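You operate a simulated robot arm through the tools that you are given. There is no shell and no other tool. Be economical: measure what you need, move in short steps, check, and stop when the job is done.

You are at the controls of a simulated two-armed robot. One attempt, no reset.

Task
Fetch the purple spool from the top of the big counter and set it on top of the grey box there. Then take the waste tub from the top of the big counter and put it on the top of the sideboard. Then take the teal leash from the top of the wall ledge and put it on the purple flat case. Then fetch the grey tin from the long bench and set it on the middle board of the stock shelf. Keep to this order. Set down upright: spool, tin.

It is judged by the outcome, as a careful person would: the job done as asked, and still so three seconds after it is handed in. It fails if anything else is knocked over, pushed out of place, dropped, spilled or broken.

Robot
Two 7-joint arms with two-finger grippers on one trunk, on a base that drives. Base frame: it is fixed to the floor where the robot stands at the start and does not move with it; the origin is under the middle of the robot, x ahead of it, y to its left, z up; the surface under the hand at the start is at about z = 0.6. Lengths are in m, angles in rad, forces in N, time in s.
The left shoulder is at the start at [0.059, 0.216, 1.357], the right one opposite. With the tool pointing down near the work surface each hand reaches from about 0.1 to 0.68 m from the robot's upright axis, wherever it stands, measured 20 degrees to its own side. Places, roughly: box [0.5, 0, 0.75]; leash [2, 2, 1]; middle board of the stock shelf [-4.1, 6.1, 0.9]; purple flat case (18x21x3 cm) [-2, 1.5, 0.9]; spool [1, 0, 0.75]; tin [-6.25, 3, 0.75]; top of the sideboard [0, -0.9, 0.6]; waste tub [0.75, 0.25, 0.5]. Payload 3.43 kg a hand.
The tool frame of a hand sits at the grasp point between the pads (the TCP): z along the fingers, y along the line on which they close. The tips reach 0.02 m beyond it. Largest opening 0.124 m; the body of the gripper starts 0.093 m behind the TCP.
Orientation is that of the tool frame in the base frame, as a unit quaternion [x, y, z, w]. With the fingers straight down and closing along the base's y, the tool's x points along the base's -x, its y along +y and its z along -z.

Tools
- The arms move only by the tool jog_arm. It takes "left_targets", "right_targets" or both (then of equal length, played together; a hand with none holds still); each is a list of rows, each a list of 3 entries, a list of its own where there are three numbers: the closure in counts, from 0 (fully open) to 255 (shut), then the shift along the tool's x, y, z in m, then the turn, a rotation vector about the tool's x, y, z in rad. In form: [[claw, [x, y, z], [rx, ry, rz]], ...]. A call has 1 to 20 rows; each row shifts and turns the commanded pose from where the row before left it, along the tool's axes as they then stand. A row lasts 0.2 s, in which the tool goes at most 0.05 m and 0.15 rad; a call with a longer step from one row to the next is refused whole, and so is a gripper value outside its range. Where a pose cannot be reached the arm comes as near as it can. A force on the tool above 40 N (or 10 N above the force at the start of the call, whichever is more), or a blocked arm, ends the call early, and 0.2 s more pass. Each finger travels about 0.072 m/s and halts on what it meets, pressing with about 32 N; the grip force reading is that of the motor and also rises with nothing between the fingers. The clock runs only during rows and for 0.2 s after the last one: add rows that do not move to give the fingers time. It gives the time, the measured TCP pose, the force on the tool (base axes), the opening and the grip force at its end, in the units of the frame above (readings bear some noise), with the torque about the TCP (base axes, N m) and any sound that the robot's microphone picked up, and new pictures: "pictures" is both (left out), scene, wrist or none (wrist: the cameras of the hands that moved).
- Cameras (640 x 400 px; columns grow to the right, rows downward): "scene" is now at [0.1468, -0.0158, 1.5043]; the picture's right is [-0.34, -0.94, 0.00], its down [-0.85, 0.31, -0.43] and it looks along [0.40, -0.15, -0.90] (base axes); focal length 233 px, centre (320, 200). "left" rides on the left gripper at [0.082, -0.014, -0.14] in its tool frame; the picture's right is [0.17, 0.99, 0.00], its down [-0.83, 0.14, -0.54] and it looks along [-0.53, 0.09, 0.84] (tool axes); focal length 243 px, centre (320, 200). "right" rides on the right gripper at [0.082, 0.014, -0.14] in its tool frame; the picture's right is [-0.17, 0.99, 0.00], its down [-0.83, -0.14, -0.54] and it looks along [-0.53, -0.09, 0.84] (tool axes); focal length 243 px, centre (320, 200). There is no depth. A picture from a camera that has moved, and an enlarged one, comes with that camera's place and axes in the base frame and with its lens. The place of the scene camera against the robot may be out by one fixed shift of up to 0.018 m in any direction.
- raise_lower(by): slides the trunk up (or, below 0, down) by that many m; the arms and the scene camera ride with it, the base frame stays. It gives what a move gives, with no picture.
- steer(legs): drives the robot by 1 to 6 legs, each [ahead, left, turn to the left] in m, m and rad, along the robot's own axes; the way and the turn of a leg run together, so that a leg with both is an arc; at most 1.5 m and 3.142 rad a leg. The arms and the cameras ride along, it lands a little off, and it stops where it bumps. It gives what a move gives, and a new picture of the scene camera.
- turn_head(pan, tilt): turns the head with the scene camera to pan (to the left, within 1.396 rad either way) and tilt (down, from -0.506 to 1.204), counted from straight ahead of the robot. It gives what a move gives, and a new picture of the scene camera.
- enlarge(camera, box): a new picture of the part [left, top, right, bottom] of that camera's present view, enlarged. The clock stands still meanwhile.
- job_done(): hands the job in; it is judged then, once.

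Work in short steps. Places have to be worked out from the pictures, the camera data and where the tool is seen: move nearer, look again, correct. Check each grasp and each placing, and mend what went wrong. You have 165 turns and 260 pictures in all, those below and enlarged ones among them. Open the grippers and draw the arms clear of the work before you hand the job in, unless the task says otherwise; then end with one line.

The tools are called after "Request:" as a command line: name --argument value ..., lists and objects as JSON in quotes. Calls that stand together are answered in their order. jog_arm: Moves the arms, as the interface text tells. Its arguments: {"type":"object","properties":{"left_targets":{"type":"array","items":{"type":"array"}},"right_targets":{"type":"array","items":{"type":"array"}},"pictures":{"type":"string","enum":["both","scene","wrist","none"]}},"required":[]} The other tools are called the same way: raise_lower (by) slides the trunk up or down; steer (legs) drives the base; turn_head (pan, tilt) turns the head that bears the scene camera; enlarge (camera, box) takes an enlarged picture of a part of a camera's view; job_done () hands the job in.

At the start:

```text
clock: 0.0
left_position: [0.6521, 0.1944, 0.9508]
left_tcp_rot: [-0.003, 1.0, -0.001, 0.01]
left_wrist_force: [38.6, -63.6, -151.5]
left_moment: [10.61, -7.77, 5.94]
left_grip_width: 0.1239
left_finger_force: 0.1
right_position: [0.5019, -0.2577, 0.9411]
right_tcp_rot: [0.0, 1.0, 0.0, 0.0]
right_wrist_force: [0.1, 0.5, 0.4]
right_moment: [-0.01, 0.0, -0.03]
right_grip_width: 0.124
right_finger_force: 0.1
trunk travel left (down, up): [-0.508, 0.083]
robot x, y, heading: [-0.0009, -0.0023, -0.0]
head pan, tilt: [-0.351, 1.126]
```

scene: 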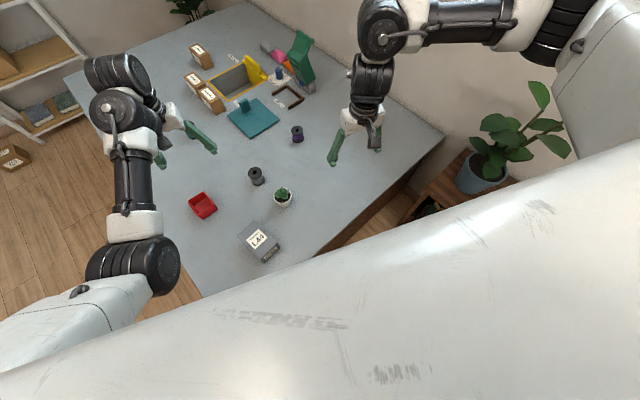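
right: 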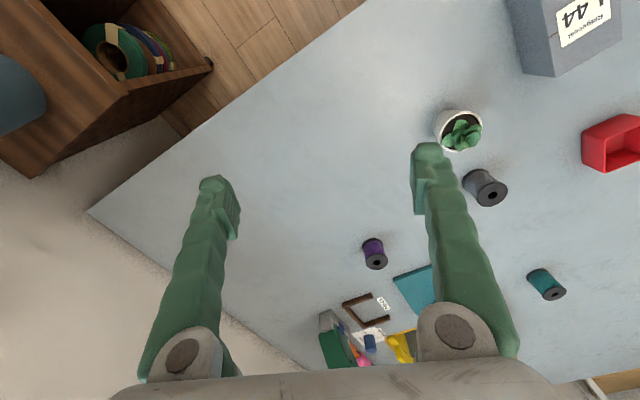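
left: 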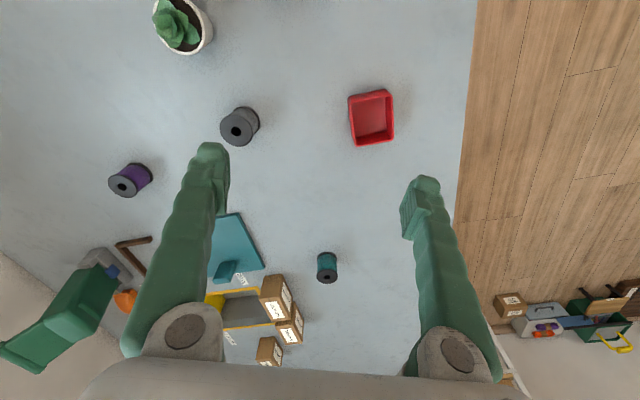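

The purple spool appears near (0.90,-0.18,0.63), the grey box near (0.42,0.10) and the red tub near (0.69,0.30). I look around before moving.

Request:
turn_head --pan -1.2 --tilt 0.7

Request:
turn_head --pan 0.9 --tilt 0.6

Request:
turn_head --pan 0.0 --tilt 0.8

```text
clock: 1.2
left_position: [0.6554, 0.1958, 0.9509]
left_tcp_rot: [-0.005, 1.0, -0.002, 0.013]
left_wrist_force: [17.6, -38.3, -74.8]
left_moment: [6.3, -4.02, 3.54]
left_grip_width: 0.124
left_finger_force: 0.0
right_position: [0.5034, -0.2569, 0.9403]
right_tcp_rot: [0.0, 1.0, 0.0, 0.0]
right_wrist_force: [-0.3, 0.0, -0.2]
right_moment: [0.01, 0.01, 0.02]
right_grip_width: 0.1241
right_finger_force: 0.1
trunk travel left (down, up): [-0.508, 0.083]
robot x, y, heading: [0.0008, -0.0007, -0.001]
head pan, tilt: [-1.201, 0.7]
camera scene: at [0.12, -0.0738, 1.5359], right [-0.93, -0.36, 0.0], down [-0.23, 0.6, -0.76], along [0.28, -0.71, -0.64], focal length 233 px, centre (320, 200)
```

scene: 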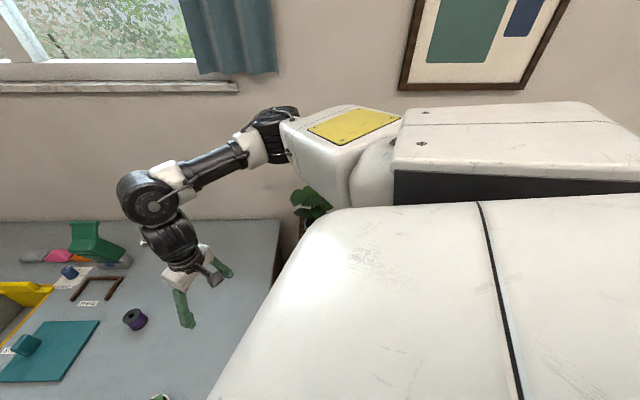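

```text
clock: 3.2
left_position: [0.6542, 0.1955, 0.9525]
left_tcp_rot: [-0.003, 1.0, -0.001, 0.013]
left_wrist_force: [18.9, -32.3, -77.2]
left_moment: [5.4, -4.06, 3.08]
left_grip_width: 0.1242
left_finger_force: 0.1
right_position: [0.5026, -0.2573, 0.9413]
right_tcp_rot: [0.001, 1.0, 0.0, 0.001]
right_wrist_force: [0.0, -0.6, -0.3]
right_moment: [0.02, -0.01, -0.02]
right_grip_width: 0.124
right_finger_force: 0.0
trunk travel left (down, up): [-0.508, 0.083]
robot x, y, heading: [-0.0002, -0.0007, 0.001]
head pan, tilt: [0.901, 0.6]
camera scene: at [0.1442, 0.0745, 1.5445], right [0.78, -0.62, 0.0], down [-0.35, -0.44, -0.83], along [0.51, 0.65, -0.56], focal length 233 px, centre (320, 200)
```

scene: 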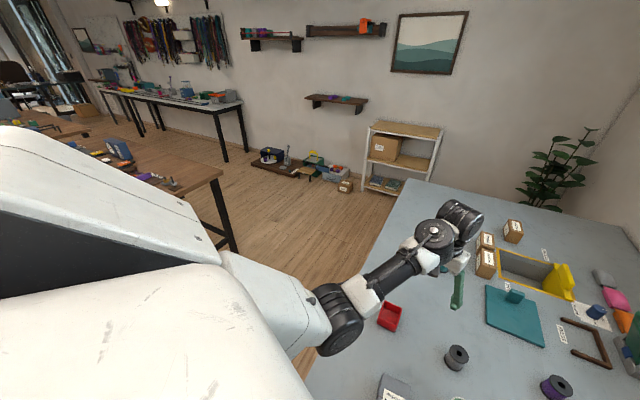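

```text
clock: 4.4
left_position: [0.6545, 0.1952, 0.9511]
left_tcp_rot: [-0.003, 1.0, -0.002, 0.013]
left_wrist_force: [20.1, -31.3, -76.5]
left_moment: [5.3, -4.06, 3.02]
left_grip_width: 0.1241
left_finger_force: 0.1
right_position: [0.5039, -0.2575, 0.941]
right_tcp_rot: [0.0, 1.0, 0.0, 0.001]
right_wrist_force: [0.1, -0.1, -0.6]
right_moment: [0.02, -0.01, 0.0]
right_grip_width: 0.1241
right_finger_force: 0.0
trunk travel left (down, up): [-0.508, 0.083]
robot x, y, heading: [-0.0034, 0.0009, -0.002]
head pan, tilt: [0.0, 0.799]
camera scene: at [0.1699, 0.0054, 1.5277], right [0.0, -1.0, 0.0], down [-0.72, 0.0, -0.7], along [0.7, 0.0, -0.72], focal length 233 px, centre (320, 200)
```

scene: 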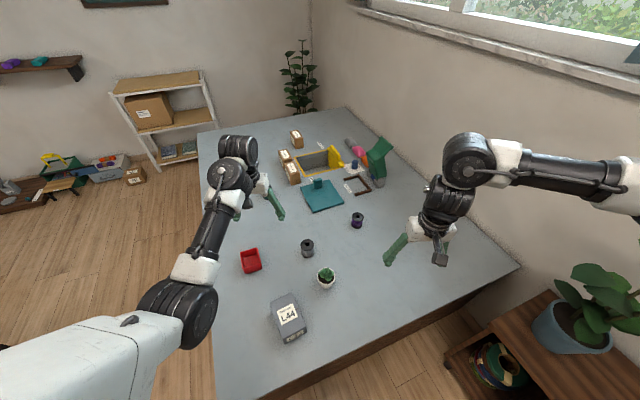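

The counter is yawed about +20° from me, with its near edge about 0.28 m from my axis. I square up to it and shift a bit right, towards the spool.

Request:
steer --legs '[[0, 0, 0.36], [0, -0.15, 0]]'

Request:
jog_arm --right_targets '[[0, [0, 0, 0], [0, 0, 0]]]' --pictures "wrist"

Request:
turn_head --pan -0.6 --tilt 1.0

```text
clock: 8.4
left_position: [0.5984, 0.2677, 0.9511]
left_tcp_rot: [-0.179, 0.984, 0.001, 0.014]
left_wrist_force: [28.9, -23.8, -75.8]
left_moment: [6.49, -1.9, 3.04]
left_grip_width: 0.1241
left_finger_force: 0.0
right_position: [0.6139, -0.2083, 0.9422]
right_tcp_rot: [-0.177, 0.984, 0.0, 0.0]
right_wrist_force: [-0.7, 0.0, 0.5]
right_moment: [0.02, 0.01, 0.01]
right_grip_width: 0.124
right_finger_force: 0.1
trunk travel left (down, up): [-0.508, 0.083]
robot x, y, heading: [0.0524, -0.1419, 0.353]
head pan, tilt: [0.0, 0.799]
camera scene: at [0.2116, -0.077, 1.5277], right [0.35, -0.94, 0.0], down [-0.67, -0.25, -0.7], along [0.65, 0.24, -0.72], focal length 233 px, centre (320, 200)
```

scene: 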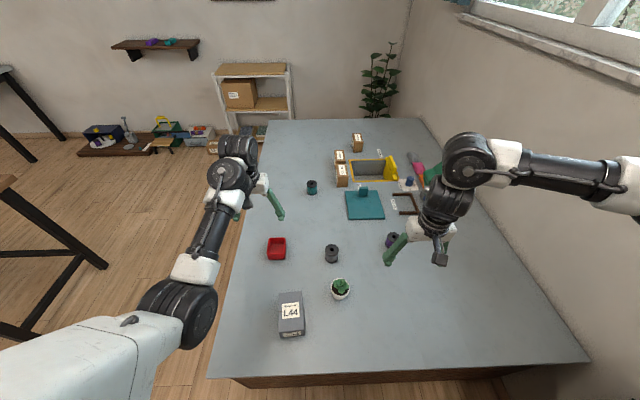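

```text
clock: 8.8
left_position: [0.5987, 0.2681, 0.9523]
left_tcp_rot: [-0.18, 0.983, 0.001, 0.015]
left_wrist_force: [17.3, -8.6, -33.1]
left_moment: [2.54, -0.17, 1.34]
left_grip_width: 0.1241
left_finger_force: 0.0
right_position: [0.6133, -0.2075, 0.941]
right_tcp_rot: [-0.176, 0.984, 0.001, -0.001]
right_wrist_force: [0.1, 0.9, 0.5]
right_moment: [0.01, -0.02, -0.04]
right_grip_width: 0.1241
right_finger_force: 0.1
trunk travel left (down, up): [-0.508, 0.083]
robot x, y, heading: [0.0494, -0.1436, 0.355]
head pan, tilt: [0.0, 0.799]
camera right: at [0.5314, -0.2236, 1.0808], right [-0.19, 0.98, 0.0], down [0.83, 0.16, 0.54], along [0.53, 0.1, -0.84], focal length 243 px, centre (320, 200)
```

right: 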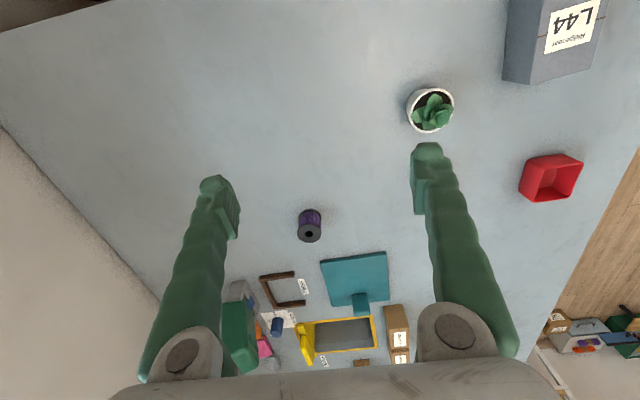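

```text
clock: 9.8
left_position: [0.5984, 0.2675, 0.9514]
left_tcp_rot: [-0.181, 0.983, 0.001, 0.013]
left_wrist_force: [18.7, -17.2, -49.3]
left_moment: [4.49, -1.18, 2.17]
left_grip_width: 0.124
left_finger_force: 0.0
right_position: [0.6135, -0.209, 0.9423]
right_tcp_rot: [-0.177, 0.984, 0.001, 0.0]
right_wrist_force: [0.0, -0.4, -0.7]
right_moment: [-0.02, -0.01, 0.03]
right_grip_width: 0.1241
right_finger_force: 0.1
trunk travel left (down, up): [-0.508, 0.083]
robot x, y, heading: [0.0523, -0.1431, 0.354]
head pan, tilt: [-0.6, 1.0]
camera scene: at [0.2036, -0.1221, 1.5125], right [-0.24, -0.97, 0.0], down [-0.82, 0.2, -0.54], along [0.52, -0.13, -0.84], focal length 233 px, centre (320, 200)
```

scene: 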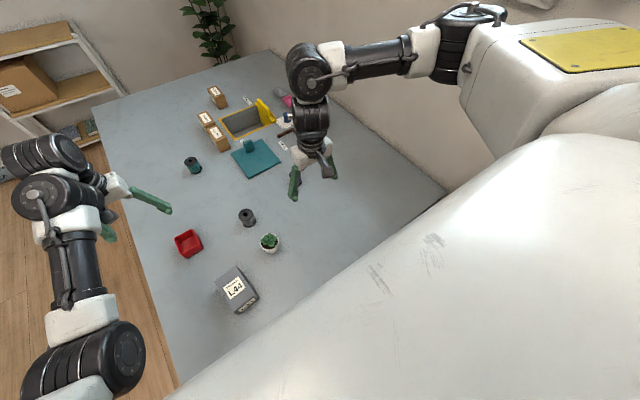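

The spool is now about 0.78 ahead and 0.33 right of me. I shift a little more right and lower the trunk for reach.

Request:
steer --legs '[[0, -0.1, 0]]'

Request:
raise_lower --by -0.2

Request:
jog_arm --right_targets '[[0, [0, 0, 0], [0, 0, 0]]]' --pictures "both"

```text
clock: 11.8
left_position: [0.6339, 0.1747, 0.9502]
left_tcp_rot: [-0.181, 0.983, 0.001, 0.014]
left_wrist_force: [19.2, -15.1, -50.4]
left_moment: [4.07, -1.31, 1.93]
left_grip_width: 0.1238
left_finger_force: 0.1
right_position: [0.6477, -0.3016, 0.9422]
right_tcp_rot: [-0.176, 0.984, 0.0, 0.0]
right_wrist_force: [-0.1, 0.4, 0.4]
right_moment: [0.0, 0.0, -0.02]
right_grip_width: 0.124
right_finger_force: 0.1
trunk travel left (down, up): [-0.508, 0.083]
robot x, y, heading: [0.0889, -0.2361, 0.353]
head pan, tilt: [-0.6, 1.0]
camera scene: at [0.2379, -0.2149, 1.5125], right [-0.24, -0.97, 0.0], down [-0.82, 0.2, -0.54], along [0.52, -0.13, -0.84], focal length 233 px, centre (320, 200)
```

scene: 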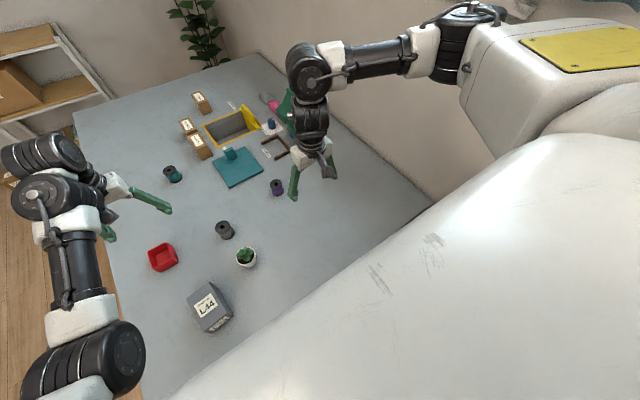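

```text
clock: 12.4
left_position: [0.6348, 0.1757, 0.9341]
left_tcp_rot: [-0.182, 0.983, 0.001, 0.017]
left_wrist_force: [11.0, -6.0, -21.8]
left_moment: [1.69, -0.09, 0.88]
left_grip_width: 0.124
left_finger_force: 0.1
right_position: [0.6477, -0.3029, 0.9256]
right_tcp_rot: [-0.176, 0.984, -0.001, -0.002]
right_wrist_force: [0.5, -0.4, 0.8]
right_moment: [0.02, 0.01, 0.02]
right_grip_width: 0.124
right_finger_force: 0.1
trunk travel left (down, up): [-0.495, 0.096]
robot x, y, heading: [0.0867, -0.2331, 0.354]
head pan, tilt: [-0.6, 1.0]
stopped: the force on the tool passed its limit at 80 N (the readings are from after the stop); the commanded pose is now the measured one
```

```text
clock: 12.8
left_position: [0.6335, 0.1752, 0.9349]
left_tcp_rot: [-0.18, 0.983, 0.0, 0.017]
left_wrist_force: [14.4, -9.5, -30.1]
left_moment: [2.51, -0.27, 1.28]
left_grip_width: 0.124
left_finger_force: 0.1
right_position: [0.6481, -0.3014, 0.9261]
right_tcp_rot: [-0.176, 0.984, 0.0, -0.002]
right_wrist_force: [-0.4, -0.4, 0.3]
right_moment: [-0.01, 0.04, 0.0]
right_grip_width: 0.1238
right_finger_force: 0.0
trunk travel left (down, up): [-0.495, 0.096]
robot x, y, heading: [0.088, -0.2342, 0.353]
head pan, tilt: [-0.6, 1.0]
camera scene: at [0.2453, -0.2125, 1.4973], right [-0.24, -0.97, 0.0], down [-0.82, 0.2, -0.54], along [0.52, -0.13, -0.84], focal length 233 px, centre (320, 200)
camera right: at [0.5659, -0.3168, 1.0654], right [-0.19, 0.98, 0.0], down [0.83, 0.16, 0.53], along [0.53, 0.1, -0.84], focal length 243 px, centre (320, 200)
```

scene: 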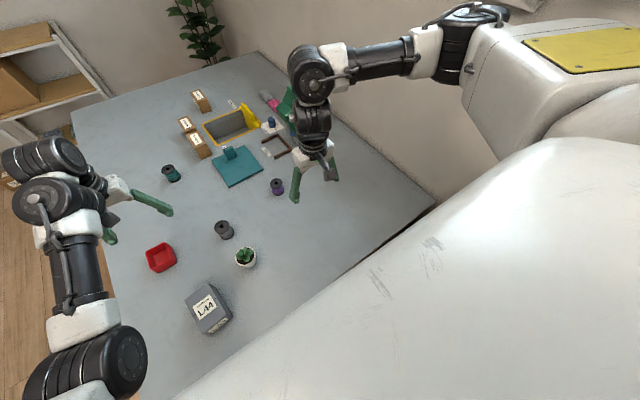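
right: 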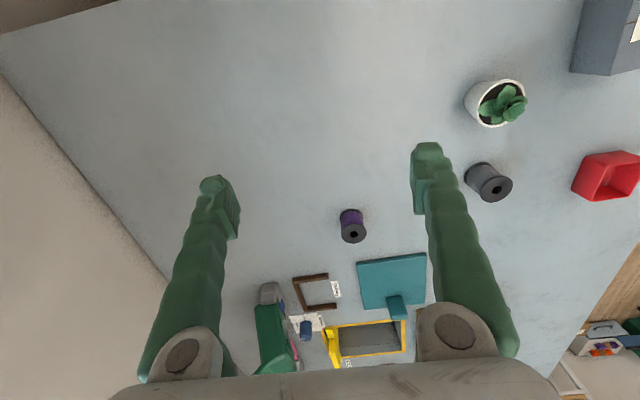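

The left wrist is strained, probably by its own posture. I move the left hand to mirror the right hand's pose and watch the force.

Request:
jog_arm --left_targets '[[0, [0.03, 0.012, 0], [0, 0, 0]], [0, [0.03, 0.012, 0], [0, 0, 0]], [0, [0.03, 0.012, 0], [0, 0, 0]], [0, [0.03, 0.012, 0], [0, 0, 0]], [0, [0.03, 0.012, 0], [0, 0, 0]]]' --pictures "none"

```text
clock: 13.0
left_position: [0.6327, 0.1753, 0.9356]
left_tcp_rot: [-0.182, 0.983, -0.001, 0.02]
left_wrist_force: [10.1, -4.4, -19.2]
left_moment: [1.5, -0.16, 0.79]
left_grip_width: 0.1239
left_finger_force: 0.2
left hand out of reach, approached as far as the arm can: row 1
right_position: [0.6475, -0.3015, 0.9247]
right_tcp_rot: [-0.176, 0.984, 0.0, -0.002]
right_wrist_force: [-0.3, 0.4, 0.1]
right_moment: [-0.01, -0.01, -0.01]
right_grip_width: 0.1242
right_finger_force: 0.0
trunk travel left (down, up): [-0.495, 0.096]
robot x, y, heading: [0.0818, -0.2357, 0.358]
head pan, tilt: [-0.6, 1.0]
stopped in row 1 (left hand): the force on the tool passed its limit at 74 N (the readings are from after the stop); the commanded pose is now the measured one
```

The left hand is jammed. I look at it more closely.

Request:
turn_head --pan 0.6 --tilt 0.7

```text
clock: 14.4
left_position: [0.6309, 0.1765, 0.9344]
left_tcp_rot: [-0.181, 0.983, 0.001, 0.019]
left_wrist_force: [13.1, -10.9, -35.3]
left_moment: [2.95, -0.78, 1.49]
left_grip_width: 0.124
left_finger_force: 0.0
right_position: [0.647, -0.3014, 0.9261]
right_tcp_rot: [-0.176, 0.984, 0.0, -0.002]
right_wrist_force: [0.0, 0.6, -0.7]
right_moment: [0.0, 0.02, 0.02]
right_grip_width: 0.1239
right_finger_force: 0.1
trunk travel left (down, up): [-0.495, 0.096]
robot x, y, heading: [0.0842, -0.2319, 0.356]
head pan, tilt: [0.6, 0.7]
camera scene: at [0.2268, -0.1264, 1.5207], right [0.82, -0.58, 0.0], down [-0.37, -0.53, -0.76], along [0.44, 0.62, -0.64], focal length 233 px, centre (320, 200)
```

scene: 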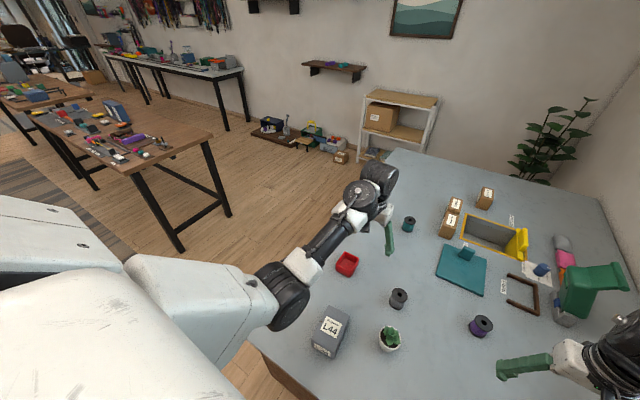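

Request:
enlarge --camera "scene" --box '[220, 140, 440, 360]'

```text
1.82 times, centred on (330, 250) of scene
camera zoom: at [0.2268, -0.1264, 1.5207], right [0.82, -0.58, 0.0], down [-0.37, -0.53, -0.76], along [0.44, 0.62, -0.64], focal length 423 px, centre (302, 109)
```

zoom: 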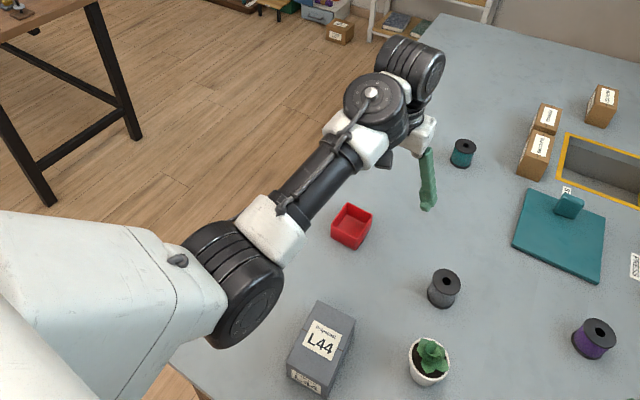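

The force pushes the hand down, as if the gripper body is pressed against its own forearm. I try easing the hand down and slightly forward.

Request:
jog_arm --left_targets '[[0, [0, 0, 0.02], [0, 0, 0]], [0, [0, 0, 0.03], [0, 0, 0]], [0, [0, 0, 0.03], [0, 0, 0]]]' --pictures "none"

```text
clock: 15.2
left_position: [0.6348, 0.1756, 0.855]
left_tcp_rot: [-0.18, 0.983, 0.0, 0.02]
left_wrist_force: [-0.1, 0.3, 0.2]
left_moment: [0.03, -0.01, -0.01]
left_grip_width: 0.124
left_finger_force: 0.1
right_position: [0.6477, -0.3018, 0.9244]
right_tcp_rot: [-0.177, 0.984, -0.001, -0.003]
right_wrist_force: [-0.1, -0.4, 0.9]
right_moment: [-0.02, -0.01, -0.04]
right_grip_width: 0.1238
right_finger_force: 0.0
trunk travel left (down, up): [-0.495, 0.096]
robot x, y, heading: [0.0865, -0.2323, 0.354]
head pan, tilt: [0.6, 0.7]
```

That freed it. Now I bring the left hand towards the mirrored pose.

Request:
jog_arm --left_targets '[[0, [0.03, 0.012, 0], [0, 0, 0]], [0, [0.03, 0.012, 0], [0, 0, 0]], [0, [0.03, 0.012, 0], [0, 0, 0]], [0, [0.03, 0.012, 0], [0, 0, 0]], [0, [0.03, 0.012, 0], [0, 0, 0]]]' --pictures "scene"

```text
clock: 16.5
left_position: [0.4735, 0.1795, 0.8469]
left_tcp_rot: [-0.184, 0.983, 0.001, 0.023]
left_wrist_force: [6.8, 0.0, -13.4]
left_moment: [0.55, -0.03, 0.25]
left_grip_width: 0.1236
left_finger_force: 0.0
right_position: [0.6478, -0.3024, 0.9249]
right_tcp_rot: [-0.176, 0.984, 0.0, -0.002]
right_wrist_force: [0.5, -0.2, 0.6]
right_moment: [-0.02, 0.04, 0.01]
right_grip_width: 0.124
right_finger_force: 0.0
trunk travel left (down, up): [-0.495, 0.096]
robot x, y, heading: [0.0863, -0.2331, 0.352]
head pan, tilt: [0.6, 0.7]
stopped in row 5 (left hand): the force on the tool passed its limit at 44 N (the readings are from after the stop); the commanded pose is now the measured one
camera scene: at [0.2265, -0.1264, 1.5207], right [0.82, -0.58, 0.0], down [-0.37, -0.53, -0.77], along [0.44, 0.62, -0.64], focal length 233 px, centre (320, 200)
```

scene: 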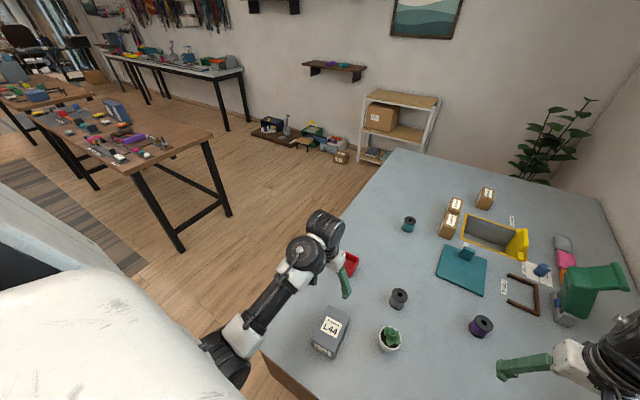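

Still pinched when close in. I try yawing the left wrist with a slight drop to find a looser configuration.

Request:
jog_arm --left_targets '[[0, [0, 0, 0.02], [0, 0, 0]], [0, [0, 0, 0], [0, 0, 0.15]], [0, [0, 0, 0], [0, 0, 0.15]], [0, [0, 0, 0], [0, 0, 0.15]], [0, [0, 0, 0], [0, 0, 0.15]], [0, [0, 0, 0], [0, 0, 0.15]], [0, [0, 0, 0], [0, 0, 0.15]], [0, [0, 0, 0], [0, 0, 0.15]]]' --pictures "scene"

```text
clock: 18.3
left_position: [0.4748, 0.1802, 0.8268]
left_tcp_rot: [0.335, 0.942, 0.011, 0.017]
left_wrist_force: [0.6, 1.0, 0.3]
left_moment: [0.01, -0.01, -0.01]
left_grip_width: 0.1241
left_finger_force: 0.0
right_position: [0.6476, -0.3024, 0.9255]
right_tcp_rot: [-0.177, 0.984, -0.001, -0.002]
right_wrist_force: [0.3, 0.1, -0.8]
right_moment: [-0.02, 0.02, 0.01]
right_grip_width: 0.1242
right_finger_force: 0.1
trunk travel left (down, up): [-0.495, 0.096]
robot x, y, heading: [0.0851, -0.2347, 0.356]
head pan, tilt: [0.6, 0.7]
camera scene: at [0.2267, -0.1264, 1.5207], right [0.82, -0.58, 0.0], down [-0.37, -0.53, -0.76], along [0.44, 0.62, -0.64], focal length 233 px, centre (320, 200)
```

scene: 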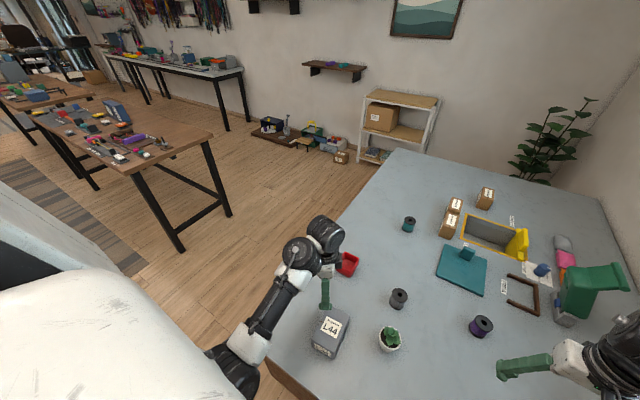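

Rotated freely. Now I try raising the left hand in this orientation.

Request:
jog_arm --left_targets '[[0, [0, 0, -0.04], [0, 0, 0]], [0, [0, 0, -0.04], [0, 0, 0]], [0, [0, 0, -0.04], [0, 0, 0]], [0, [0, 0, -0.04], [0, 0, 0]], [0, [0, 0, -0.04], [0, 0, 0]]]' --pictures "none"

```text
clock: 19.5
left_position: [0.4665, 0.1765, 0.8593]
left_tcp_rot: [0.333, 0.943, 0.011, 0.019]
left_wrist_force: [0.2, -0.6, 0.7]
left_moment: [0.01, 0.01, 0.01]
left_grip_width: 0.1241
left_finger_force: 0.0
left hand out of reach, approached as far as the arm can: row 1, 2, 3, 4, 5
right_position: [0.6475, -0.3014, 0.9254]
right_tcp_rot: [-0.176, 0.984, 0.0, -0.003]
right_wrist_force: [-0.2, 0.0, 0.5]
right_moment: [0.0, 0.03, 0.02]
right_grip_width: 0.1239
right_finger_force: 0.0
trunk travel left (down, up): [-0.495, 0.096]
robot x, y, heading: [0.0886, -0.2359, 0.353]
head pan, tilt: [0.6, 0.7]
```

It's limited upward, so I park the left hand off the table's left side, clear of everything, for now.

Request:
jog_arm --left_targets '[[0, [0.034, 0.0205, 0], [0, 0, 0]], [0, [0.034, 0.0205, 0], [0, 0, 0]], [0, [0.034, 0.0205, 0], [0, 0, 0]], [0, [0.034, 0.0205, 0], [0, 0, 0]], [0, [0.034, 0.0205, 0], [0, 0, 0]], [0, [0.034, 0.0205, 0], [0, 0, 0]], [0, [0.034, 0.0205, 0], [0, 0, 0]], [0, [0.034, 0.0205, 0], [0, 0, 0]], [0, [0.034, 0.0205, 0], [0, 0, 0]]]' --pictures "scene"

```text
clock: 21.5
left_position: [0.347, 0.5131, 0.8557]
left_tcp_rot: [0.334, 0.942, 0.01, 0.019]
left_wrist_force: [-0.8, 0.5, 0.8]
left_moment: [-0.01, 0.0, 0.0]
left_grip_width: 0.1238
left_finger_force: 0.0
right_position: [0.648, -0.3016, 0.9249]
right_tcp_rot: [-0.176, 0.984, -0.001, -0.002]
right_wrist_force: [0.9, 0.3, -0.2]
right_moment: [0.01, 0.01, -0.03]
right_grip_width: 0.1239
right_finger_force: 0.2
trunk travel left (down, up): [-0.495, 0.096]
robot x, y, heading: [0.0879, -0.2367, 0.359]
head pan, tilt: [0.6, 0.7]
camera scene: at [0.2263, -0.1251, 1.5206], right [0.82, -0.58, 0.0], down [-0.37, -0.53, -0.76], along [0.44, 0.62, -0.64], focal length 233 px, centre (320, 200)
```

scene: 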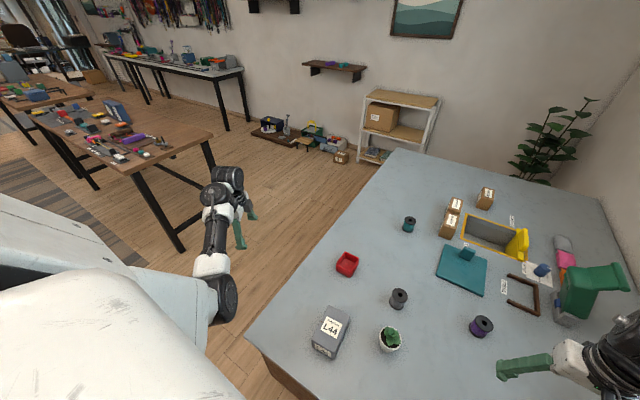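

Left is clear. I lower the trunk 0.15 and look from the right wrist.

Request:
raise_lower --by -0.15

Request:
jog_arm --right_targets '[[0, [-0.04, 0.005, 0], [0, 0, 0]], [0, [-0.04, 0.005, 0], [0, 0, 0]], [0, [-0.04, 0.005, 0], [0, 0, 0]], [0, [-0.04, 0.005, 0], [0, 0, 0]]]' --pictures "wrist"

```text
clock: 23.3
left_position: [0.345, 0.5125, 0.7077]
left_tcp_rot: [0.334, 0.942, 0.011, 0.018]
left_wrist_force: [0.3, 0.1, 0.1]
left_moment: [-0.04, 0.01, -0.02]
left_grip_width: 0.124
left_finger_force: 0.1
right_position: [0.648, -0.3021, 0.7758]
right_tcp_rot: [-0.176, 0.984, 0.0, -0.002]
right_wrist_force: [0.2, 0.3, 0.4]
right_moment: [-0.02, 0.03, 0.0]
right_grip_width: 0.124
right_finger_force: 0.0
trunk travel left (down, up): [-0.345, 0.246]
robot x, y, heading: [0.0878, -0.2393, 0.356]
head pan, tilt: [0.6, 0.7]
```

```text
clock: 24.3
left_position: [0.3463, 0.5128, 0.7059]
left_tcp_rot: [0.334, 0.942, 0.01, 0.018]
left_wrist_force: [0.1, 0.0, 0.8]
left_moment: [-0.03, 0.01, 0.0]
left_grip_width: 0.1241
left_finger_force: 0.0
right_position: [0.7917, -0.2248, 0.7736]
right_tcp_rot: [-0.177, 0.984, -0.001, -0.002]
right_wrist_force: [-0.9, 0.5, 0.6]
right_moment: [0.0, 0.04, -0.01]
right_grip_width: 0.1238
right_finger_force: 0.1
trunk travel left (down, up): [-0.345, 0.246]
robot x, y, heading: [0.0845, -0.2335, 0.353]
head pan, tilt: [0.6, 0.7]
camera right: at [0.7107, -0.2398, 0.9137], right [-0.19, 0.98, 0.0], down [0.83, 0.16, 0.53], along [0.53, 0.1, -0.85], focal length 243 px, centre (320, 200)
```

right: 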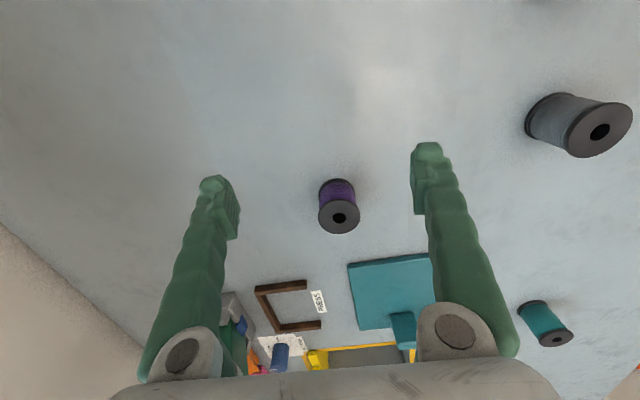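

The spool is at about (0.886,-0.182), 0.05 wide and about 0.065 tall. I move over it and check before descending.

Request:
jog_arm --right_targets '[[0, [-0.035, 0.003, 0], [0, 0, 0]], [0, [-0.035, 0.003, 0], [0, 0, 0]], [0, [-0.033, 0.002, 0], [0, 0, 0]], [0, [0, 0, 0.03], [0, 0, 0]], [0, [0, 0, 0], [0, 0, 0]]]' --pictures "wrist"

```text
clock: 25.5
left_position: [0.3469, 0.5113, 0.7076]
left_tcp_rot: [0.333, 0.943, 0.011, 0.018]
left_wrist_force: [0.3, 0.6, 0.9]
left_moment: [0.05, 0.0, -0.04]
left_grip_width: 0.124
left_finger_force: 0.0
right_position: [0.8853, -0.1834, 0.7439]
right_tcp_rot: [-0.176, 0.984, 0.001, -0.002]
right_wrist_force: [-0.2, -0.2, -0.9]
right_moment: [-0.01, -0.01, 0.05]
right_grip_width: 0.1243
right_finger_force: 0.0
right hand out of reach, approached as far as the arm can: row 3
trunk travel left (down, up): [-0.345, 0.246]
robot x, y, heading: [0.0865, -0.231, 0.353]
head pan, tilt: [0.6, 0.7]
camera right: at [0.803, -0.1988, 0.8834], right [-0.19, 0.98, 0.0], down [0.83, 0.16, 0.53], along [0.52, 0.1, -0.85], focal length 243 px, centre (320, 200)
```

right: 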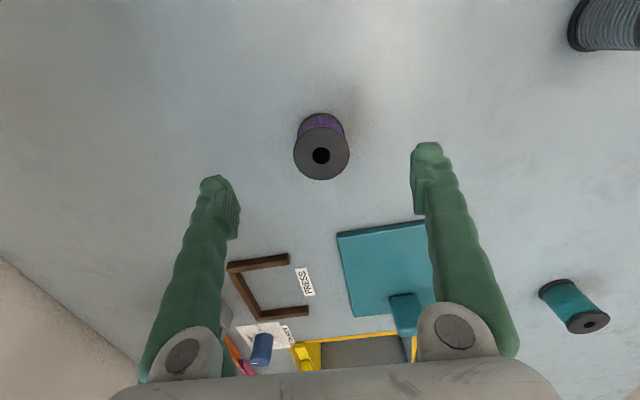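

It's aligned. I descend about 0.108 and grip.

Request:
jog_arm --right_targets '[[0, [0, 0, 0.03], [0, 0, 0]], [0, [0, 0, 0.03], [0, 0, 0]], [0, [0, 0, 0.03], [0, 0, 0]], [0, [0, 0, 0.018], [0, 0, 0]], [0, [0, 0, 0], [0, 0, 0]]]' --pictures "wrist"

```text
clock: 26.7
left_position: [0.3456, 0.5126, 0.7072]
left_tcp_rot: [0.334, 0.942, 0.011, 0.018]
left_wrist_force: [-0.4, 0.7, 0.8]
left_moment: [-0.03, 0.01, 0.0]
left_grip_width: 0.1238
left_finger_force: 0.0
right_position: [0.858, -0.1788, 0.6522]
right_tcp_rot: [-0.176, 0.984, 0.0, -0.002]
right_wrist_force: [-0.4, 0.4, 0.8]
right_moment: [-0.02, 0.0, -0.03]
right_grip_width: 0.124
right_finger_force: 0.0
right hand out of reach, approached as far as the arm can: row 1, 2, 3, 4
trunk travel left (down, up): [-0.345, 0.246]
robot x, y, heading: [0.0838, -0.2351, 0.355]
head pan, tilt: [0.6, 0.7]
camera right: at [0.7762, -0.1945, 0.7926], right [-0.19, 0.98, 0.0], down [0.83, 0.16, 0.54], along [0.53, 0.1, -0.84], focal length 243 px, centre (320, 200)
```

right: 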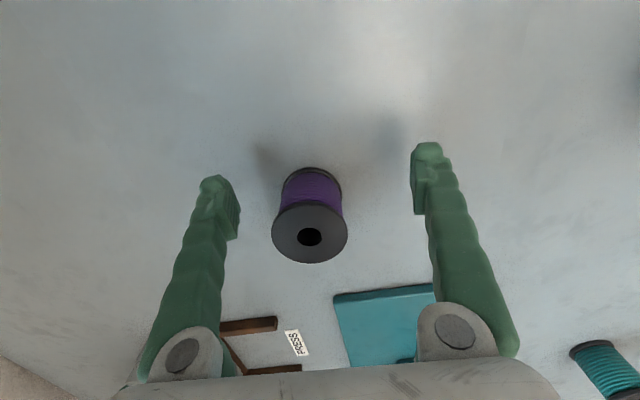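

The reach limit pulled the hand back. I raise the hand, lower the trunk 0.12, and retry.

Request:
jog_arm --right_targets '[[0, [0, 0, -0.03], [0, 0, 0]], [0, [0, 0, -0.04], [0, 0, 0]], [0, [0, 0, -0.04], [0, 0, 0]], [0, [0, 0, -0.03], [0, 0, 0]]]' --pictures "none"

Request:
raise_lower --by -0.12

```text
clock: 27.7
left_position: [0.3458, 0.5113, 0.707]
left_tcp_rot: [0.334, 0.942, 0.011, 0.019]
left_wrist_force: [0.1, -0.3, 0.1]
left_moment: [0.02, 0.04, -0.01]
left_grip_width: 0.1242
left_finger_force: 0.0
right_position: [0.8586, -0.179, 0.7938]
right_tcp_rot: [-0.177, 0.984, -0.001, -0.003]
right_wrist_force: [-0.7, -0.1, -0.1]
right_moment: [0.03, 0.01, 0.02]
right_grip_width: 0.1239
right_finger_force: 0.0
trunk travel left (down, up): [-0.345, 0.246]
robot x, y, heading: [0.0827, -0.2318, 0.356]
head pan, tilt: [0.6, 0.7]
```

```text
clock: 29.2
left_position: [0.3452, 0.5117, 0.5882]
left_tcp_rot: [0.334, 0.942, 0.012, 0.018]
left_wrist_force: [0.3, 0.1, -0.2]
left_moment: [0.04, -0.01, -0.02]
left_grip_width: 0.1242
left_finger_force: 0.0
right_position: [0.8592, -0.1776, 0.6731]
right_tcp_rot: [-0.176, 0.984, 0.0, -0.001]
right_wrist_force: [0.2, -0.2, 0.0]
right_moment: [-0.02, -0.03, -0.01]
right_grip_width: 0.1242
right_finger_force: 0.1
trunk travel left (down, up): [-0.225, 0.366]
robot x, y, heading: [0.0904, -0.2366, 0.353]
head pan, tilt: [0.6, 0.7]
```

Now I slide over the spool and descend.

Request:
jog_arm --right_targets '[[0, [0, -0.013, 0], [0, 0, 0]], [0, [-0.025, 0, 0], [0, 0, 0]], [0, [0, 0, 0.018], [0, 0, 0]], [0, [0, 0, 0.018], [0, 0, 0]], [0, [0, 0, 0], [0, 0, 0]]]' --pictures "wrist"

```text
clock: 30.4
left_position: [0.3465, 0.5102, 0.5878]
left_tcp_rot: [0.334, 0.942, 0.011, 0.018]
left_wrist_force: [0.2, 0.3, 0.3]
left_moment: [0.04, -0.01, 0.0]
left_grip_width: 0.1242
left_finger_force: 0.1
right_position: [0.8867, -0.1834, 0.6377]
right_tcp_rot: [-0.176, 0.984, 0.0, -0.002]
right_wrist_force: [1.0, 0.1, -0.7]
right_moment: [-0.01, 0.04, 0.0]
right_grip_width: 0.1237
right_finger_force: 0.1
trunk travel left (down, up): [-0.225, 0.366]
robot x, y, heading: [0.0845, -0.2337, 0.355]
head pan, tilt: [0.6, 0.7]
camera right: at [0.806, -0.1981, 0.7772], right [-0.19, 0.98, 0.0], down [0.83, 0.16, 0.54], along [0.53, 0.1, -0.84], focal length 243 px, centre (320, 200)
```

right: 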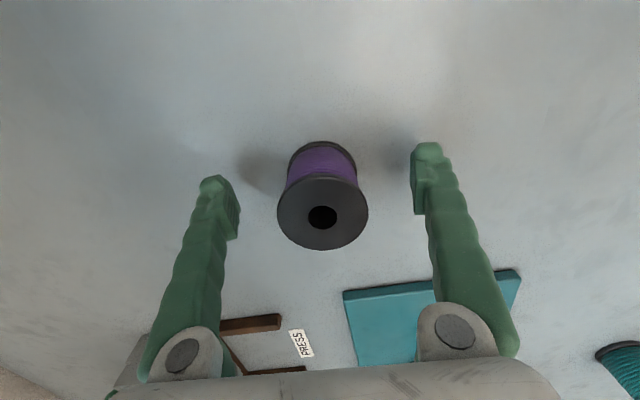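

The TCP projects to about (320,192), mid-spool. I close the gripper.

Request:
jog_arm --right_targets '[[255, [0, 0, 0], [0, 0, 0]], [255, [0, 0, 0], [0, 0, 0]], [255, [0, 0, 0], [0, 0, 0]], [255, [0, 0, 0], [0, 0, 0]], [255, [0, 0, 0], [0, 0, 0]]]' --pictures "wrist"

```text
clock: 31.6
left_position: [0.3454, 0.5119, 0.5865]
left_tcp_rot: [0.334, 0.942, 0.011, 0.017]
left_wrist_force: [-0.1, -0.5, -0.8]
left_moment: [0.02, -0.02, -0.03]
left_grip_width: 0.124
left_finger_force: 0.0
right_position: [0.8888, -0.1837, 0.6363]
right_tcp_rot: [-0.176, 0.984, -0.001, -0.002]
right_wrist_force: [0.9, 0.4, -0.3]
right_moment: [0.0, -0.02, 0.03]
right_grip_width: 0.0541
right_finger_force: 31.5
trunk travel left (down, up): [-0.225, 0.366]
robot x, y, heading: [0.0864, -0.2367, 0.355]
head pan, tilt: [0.6, 0.7]
camera right: at [0.8059, -0.1976, 0.7773], right [-0.19, 0.98, 0.0], down [0.83, 0.16, 0.54], along [0.53, 0.1, -0.84], focal length 243 px, centre (320, 200)
```

right: 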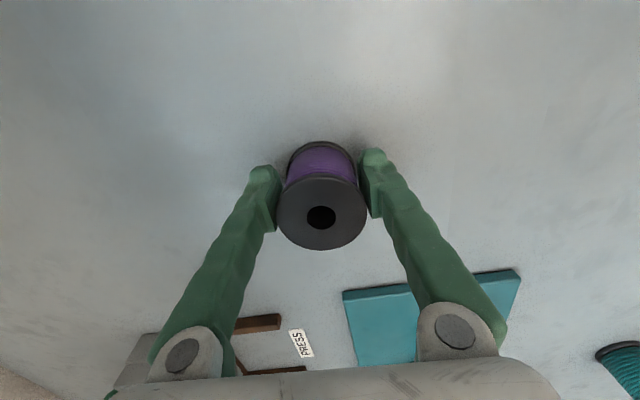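

Gripped at 0.054. I raise the trunk 0.2 to lift, then view.

Request:
raise_lower --by 0.2

Request:
turn_head --pan 0.0 --tilt 1.0

```text
clock: 33.7
left_position: [0.3463, 0.5119, 0.7868]
left_tcp_rot: [0.333, 0.943, 0.01, 0.017]
left_wrist_force: [-0.1, -0.4, -0.5]
left_moment: [-0.02, -0.02, 0.0]
left_grip_width: 0.124
left_finger_force: 0.1
right_position: [0.8993, -0.1783, 0.8713]
right_tcp_rot: [-0.176, 0.984, 0.004, 0.024]
right_wrist_force: [-0.4, -0.4, -0.9]
right_moment: [-0.01, 0.06, -0.01]
right_grip_width: 0.0541
right_finger_force: 32.4
trunk travel left (down, up): [-0.425, 0.166]
robot x, y, heading: [0.0876, -0.2371, 0.354]
head pan, tilt: [0.6, 0.7]
```

```text
clock: 34.7
left_position: [0.3466, 0.5112, 0.7869]
left_tcp_rot: [0.333, 0.943, 0.011, 0.018]
left_wrist_force: [0.2, 0.8, 0.1]
left_moment: [-0.01, -0.01, -0.02]
left_grip_width: 0.124
left_finger_force: 0.0
right_position: [0.8992, -0.1784, 0.8703]
right_tcp_rot: [-0.176, 0.984, 0.004, 0.024]
right_wrist_force: [0.5, -0.5, -0.1]
right_moment: [-0.01, 0.01, 0.0]
right_grip_width: 0.0542
right_finger_force: 31.6
trunk travel left (down, up): [-0.425, 0.166]
robot x, y, heading: [0.0844, -0.2365, 0.352]
head pan, tilt: [0.0, 1.0]
camera scene: at [0.2696, -0.1616, 1.4188], right [0.35, -0.94, 0.0], down [-0.79, -0.29, -0.54], along [0.51, 0.19, -0.84], focal length 233 px, centre (320, 200)
```

scene: 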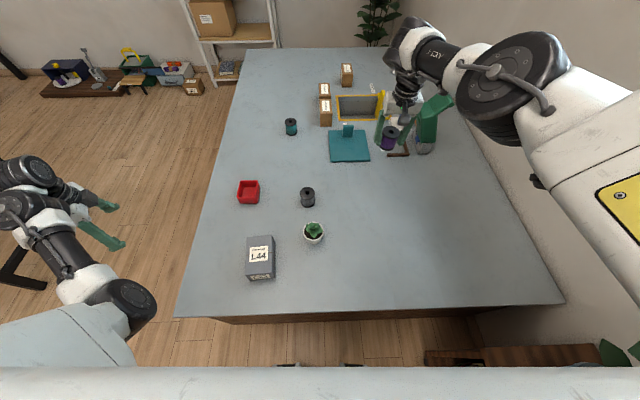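

The spool is held. I enlarge the grey box to locate its top.

Request:
enlarge --camera "scene" --box '[210, 170, 350, 300]'

```text
3.08 times, centred on (280, 235) of scene
camera zoom: at [0.2696, -0.1616, 1.4188], right [0.35, -0.94, 0.0], down [-0.79, -0.29, -0.54], along [0.51, 0.19, -0.84], focal length 716 px, centre (443, 92)
```

zoom: 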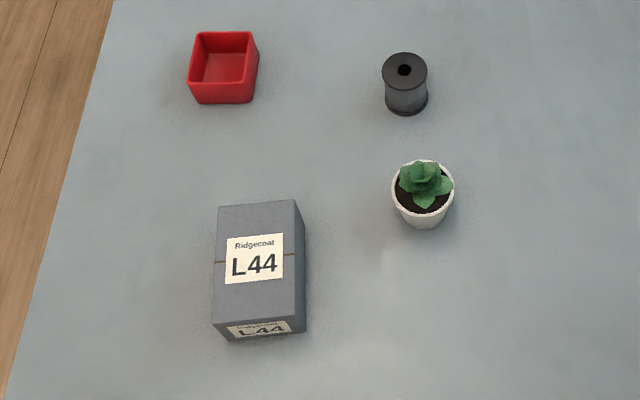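

The box top is about z 0.655, centred near (0.45,0.13). I retract the hand to box depth, then drive left.

Request:
jog_arm --right_targets '[[255, [0.04, 0, 0], [0, 0, 0]], [255, [0.04, 0, 0], [0, 0, 0]], [255, [0.04, 0, 0], [0, 0, 0]], [255, [0.04, 0, 0], [0, 0, 0]], [255, [0.04, 0, 0], [0, 0, 0]], [255, [0.04, 0, 0], [0, 0, 0]], [255, [0.04, 0, 0], [0, 0, 0]], [255, [0.03, 0, 0], [0, 0, 0]]]' --pictures "none"

Request:
steer --legs '[[0, 0.36, 0]]'

Request:
jog_arm --right_targets '[[255, [0, 0.02, 0], [0, 0, 0]]]' --pictures "wrist"

```text
clock: 36.5
left_position: [0.3449, 0.5113, 0.7865]
left_tcp_rot: [0.334, 0.942, 0.01, 0.019]
left_wrist_force: [0.2, 0.3, 0.2]
left_moment: [-0.01, -0.03, 0.02]
left_grip_width: 0.1242
left_finger_force: 0.1
right_position: [0.6109, -0.2861, 0.8569]
right_tcp_rot: [-0.176, 0.984, 0.004, 0.023]
right_wrist_force: [-0.6, 0.1, -0.5]
right_moment: [0.0, 0.0, 0.03]
right_grip_width: 0.0541
right_finger_force: 32.4
trunk travel left (down, up): [-0.425, 0.166]
robot x, y, heading: [0.0876, -0.2311, 0.356]
head pan, tilt: [0.0, 1.0]
```

```text
clock: 41.9
left_position: [0.2245, 0.8458, 0.7871]
left_tcp_rot: [0.334, 0.942, 0.011, 0.018]
left_wrist_force: [0.0, 0.8, 0.1]
left_moment: [-0.01, -0.03, 0.01]
left_grip_width: 0.124
left_finger_force: 0.1
right_position: [0.4867, 0.0492, 0.8564]
right_tcp_rot: [-0.176, 0.984, 0.004, 0.024]
right_wrist_force: [0.5, -0.1, -1.2]
right_moment: [-0.01, 0.0, 0.01]
right_grip_width: 0.0541
right_finger_force: 31.7
trunk travel left (down, up): [-0.425, 0.166]
robot x, y, heading: [-0.036, 0.0984, 0.358]
head pan, tilt: [0.0, 1.0]
camera scene: at [0.1457, 0.1733, 1.4188], right [0.35, -0.94, 0.0], down [-0.79, -0.29, -0.54], along [0.51, 0.19, -0.84], focal length 233 px, centre (320, 200)
```

scene: 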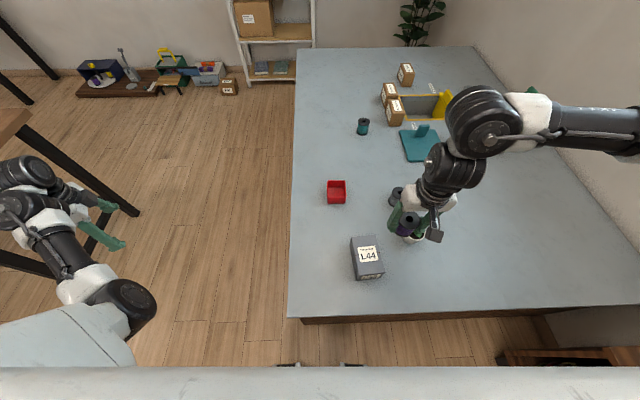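

```text
clock: 42.2
left_position: [0.223, 0.8471, 0.7852]
left_tcp_rot: [0.333, 0.943, 0.01, 0.019]
left_wrist_force: [-1.1, -0.6, 0.2]
left_moment: [0.0, 0.03, -0.01]
left_grip_width: 0.1242
left_finger_force: 0.1
right_position: [0.4794, 0.0695, 0.8577]
right_tcp_rot: [-0.177, 0.984, 0.004, 0.024]
right_wrist_force: [0.2, -0.1, -1.6]
right_moment: [-0.03, -0.02, 0.03]
right_grip_width: 0.0539
right_finger_force: 31.8
trunk travel left (down, up): [-0.425, 0.166]
robot x, y, heading: [-0.0375, 0.0985, 0.357]
head pan, tilt: [0.0, 1.0]
camera right: at [0.3906, 0.0522, 0.9924], right [-0.19, 0.98, 0.01], down [0.8, 0.15, 0.58], along [0.57, 0.11, -0.82], focal length 243 px, centre (320, 200)
```

right: 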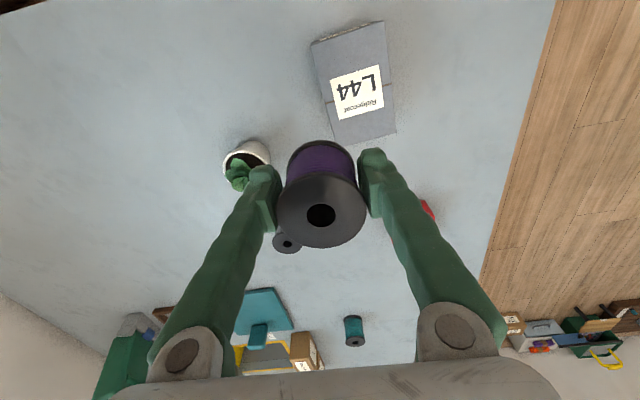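

The wrist view puts the box top centre at about (0.449,0.114). I correct the 0.048 rad pitch, move over the box and drop partway.

Request:
jog_arm --right_targets '[[255, [0, 0, 0], [0, 0.048, 0]], [255, [0.006, 0.027, 0], [0, 0, 0]], [255, [0.006, 0.026, 0], [0, 0, 0]], [255, [0, 0, 0.04], [0, 0, 0]], [255, [0, 0, 0.03], [0, 0, 0]], [255, [0, 0, 0], [0, 0, 0]]]' --pictures "both"

```text
clock: 43.6
left_position: [0.2231, 0.8463, 0.7866]
left_tcp_rot: [0.335, 0.942, 0.011, 0.019]
left_wrist_force: [0.4, -0.7, -0.4]
left_moment: [-0.01, 0.0, 0.01]
left_grip_width: 0.1243
left_finger_force: 0.1
right_position: [0.47, 0.1133, 0.7777]
right_tcp_rot: [-0.177, 0.984, 0.0, 0.0]
right_wrist_force: [0.0, 0.0, -2.2]
right_moment: [0.0, 0.02, 0.02]
right_grip_width: 0.054
right_finger_force: 31.7
right hand out of reach, approached as far as the arm can: row 2, 3
trunk travel left (down, up): [-0.425, 0.166]
robot x, y, heading: [-0.0389, 0.1045, 0.351]
head pan, tilt: [0.0, 1.0]
camera scene: at [0.1454, 0.1734, 1.4189], right [0.35, -0.94, 0.0], down [-0.79, -0.29, -0.54], along [0.51, 0.19, -0.84], focal length 233 px, centre (320, 200)
camera right: at [0.3881, 0.0981, 0.9175], right [-0.19, 0.98, 0.0], down [0.83, 0.16, 0.54], along [0.53, 0.1, -0.84], focal length 243 px, centre (320, 200)
```

scene: 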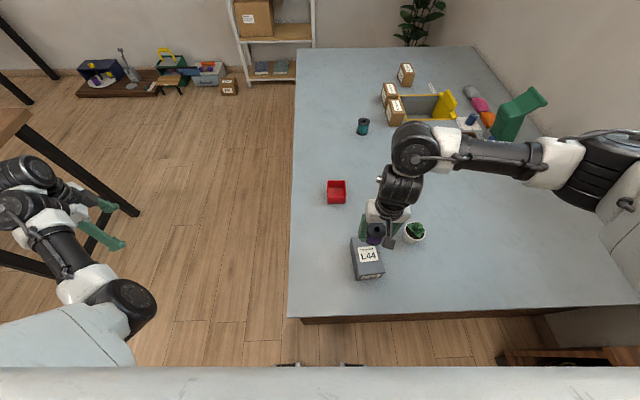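
right: 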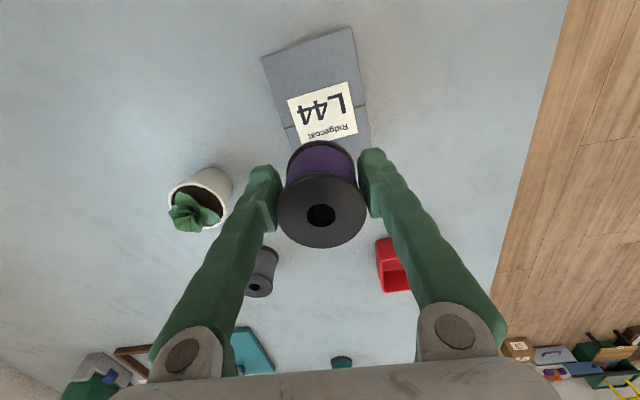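

I need about 23 mm back. I try the jog first.

Request:
jog_arm --right_targets '[[255, [0.012, 0.003, 0], [0, 0, 0]], [255, [0.011, 0.003, 0], [0, 0, 0]], [255, [0, 0, 0.02], [0, 0, 0]], [255, [0, 0, 0], [0, 0, 0]]]' --pictures "none"

```text
clock: 44.6
left_position: [0.2229, 0.8449, 0.7874]
left_tcp_rot: [0.334, 0.942, 0.01, 0.019]
left_wrist_force: [-0.3, -0.5, 0.1]
left_moment: [0.0, 0.01, 0.01]
left_grip_width: 0.124
left_finger_force: 0.0
right_position: [0.4471, 0.1086, 0.7584]
right_tcp_rot: [-0.175, 0.985, 0.0, 0.001]
right_wrist_force: [-0.1, -1.1, -0.2]
right_moment: [0.0, 0.01, 0.02]
right_grip_width: 0.054
right_finger_force: 32.3
trunk travel left (down, up): [-0.425, 0.166]
robot x, y, heading: [-0.0357, 0.0972, 0.355]
head pan, tilt: [0.0, 1.0]
```

Good. I descend toward the expected contact at about z 0.692.

Request:
jog_arm --right_targets '[[255, [0, 0, 0.03], [0, 0, 0]], [255, [0, 0, 0.022], [0, 0, 0]], [255, [0, 0, 0], [0, 0, 0]]]' --pictures "both"

Request:
enlarge --camera "scene" --box '[320, 200, 440, 300]'

```text
clock: 45.5
left_position: [0.2231, 0.846, 0.7876]
left_tcp_rot: [0.335, 0.942, 0.012, 0.019]
left_wrist_force: [0.4, -0.6, 0.3]
left_moment: [0.04, -0.02, -0.03]
left_grip_width: 0.1239
left_finger_force: 0.1
right_position: [0.4459, 0.1104, 0.7081]
right_tcp_rot: [-0.175, 0.985, 0.0, 0.002]
right_wrist_force: [-0.3, -4.4, 22.9]
right_moment: [-0.09, 0.06, -0.1]
right_grip_width: 0.054
right_finger_force: 32.2
trunk travel left (down, up): [-0.425, 0.166]
robot x, y, heading: [-0.0383, 0.1035, 0.354]
head pan, tilt: [0.0, 1.0]
camera scene: at [0.1442, 0.1728, 1.4193], right [0.35, -0.94, 0.0], down [-0.79, -0.29, -0.54], along [0.51, 0.19, -0.84], focal length 233 px, centre (320, 200)
camera right: at [0.3628, 0.095, 0.8473], right [-0.19, 0.98, 0.0], down [0.83, 0.16, 0.54], along [0.53, 0.1, -0.84], focal length 243 px, centre (320, 200)
```

scene: 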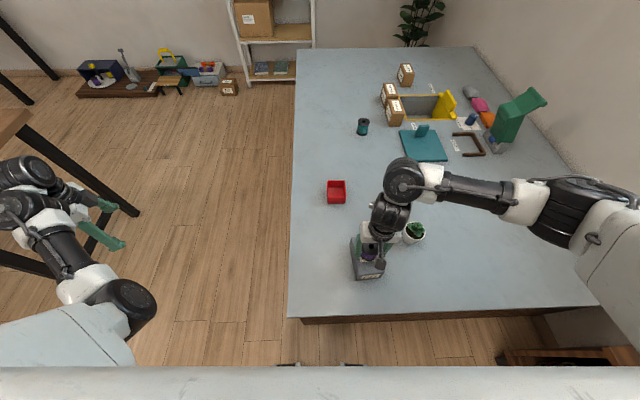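
right: 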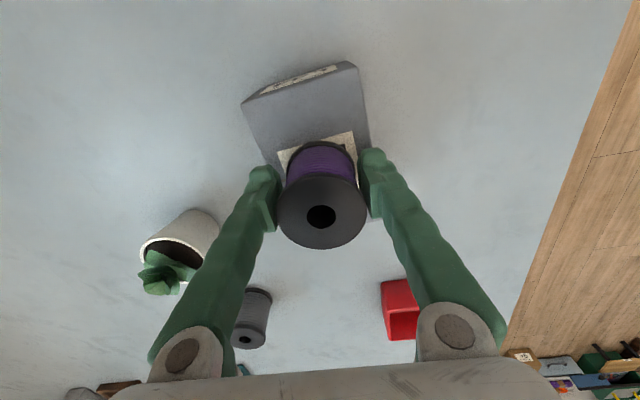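

```text
4.00 times, centred on (380, 250) of scene
camera zoom: at [0.1442, 0.1728, 1.4193], right [0.35, -0.94, 0.0], down [-0.79, -0.29, -0.54], along [0.51, 0.19, -0.84], focal length 931 px, centre (80, 0)
```

zoom: 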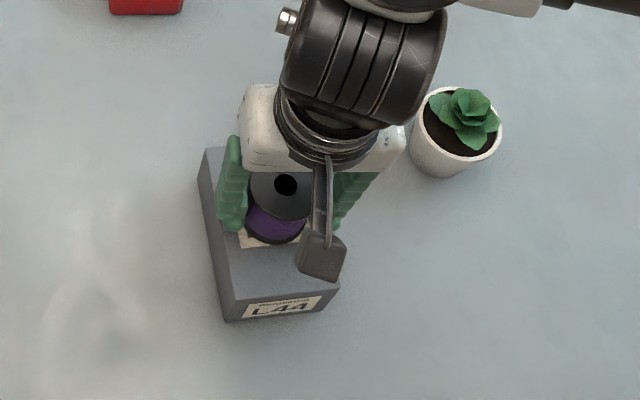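

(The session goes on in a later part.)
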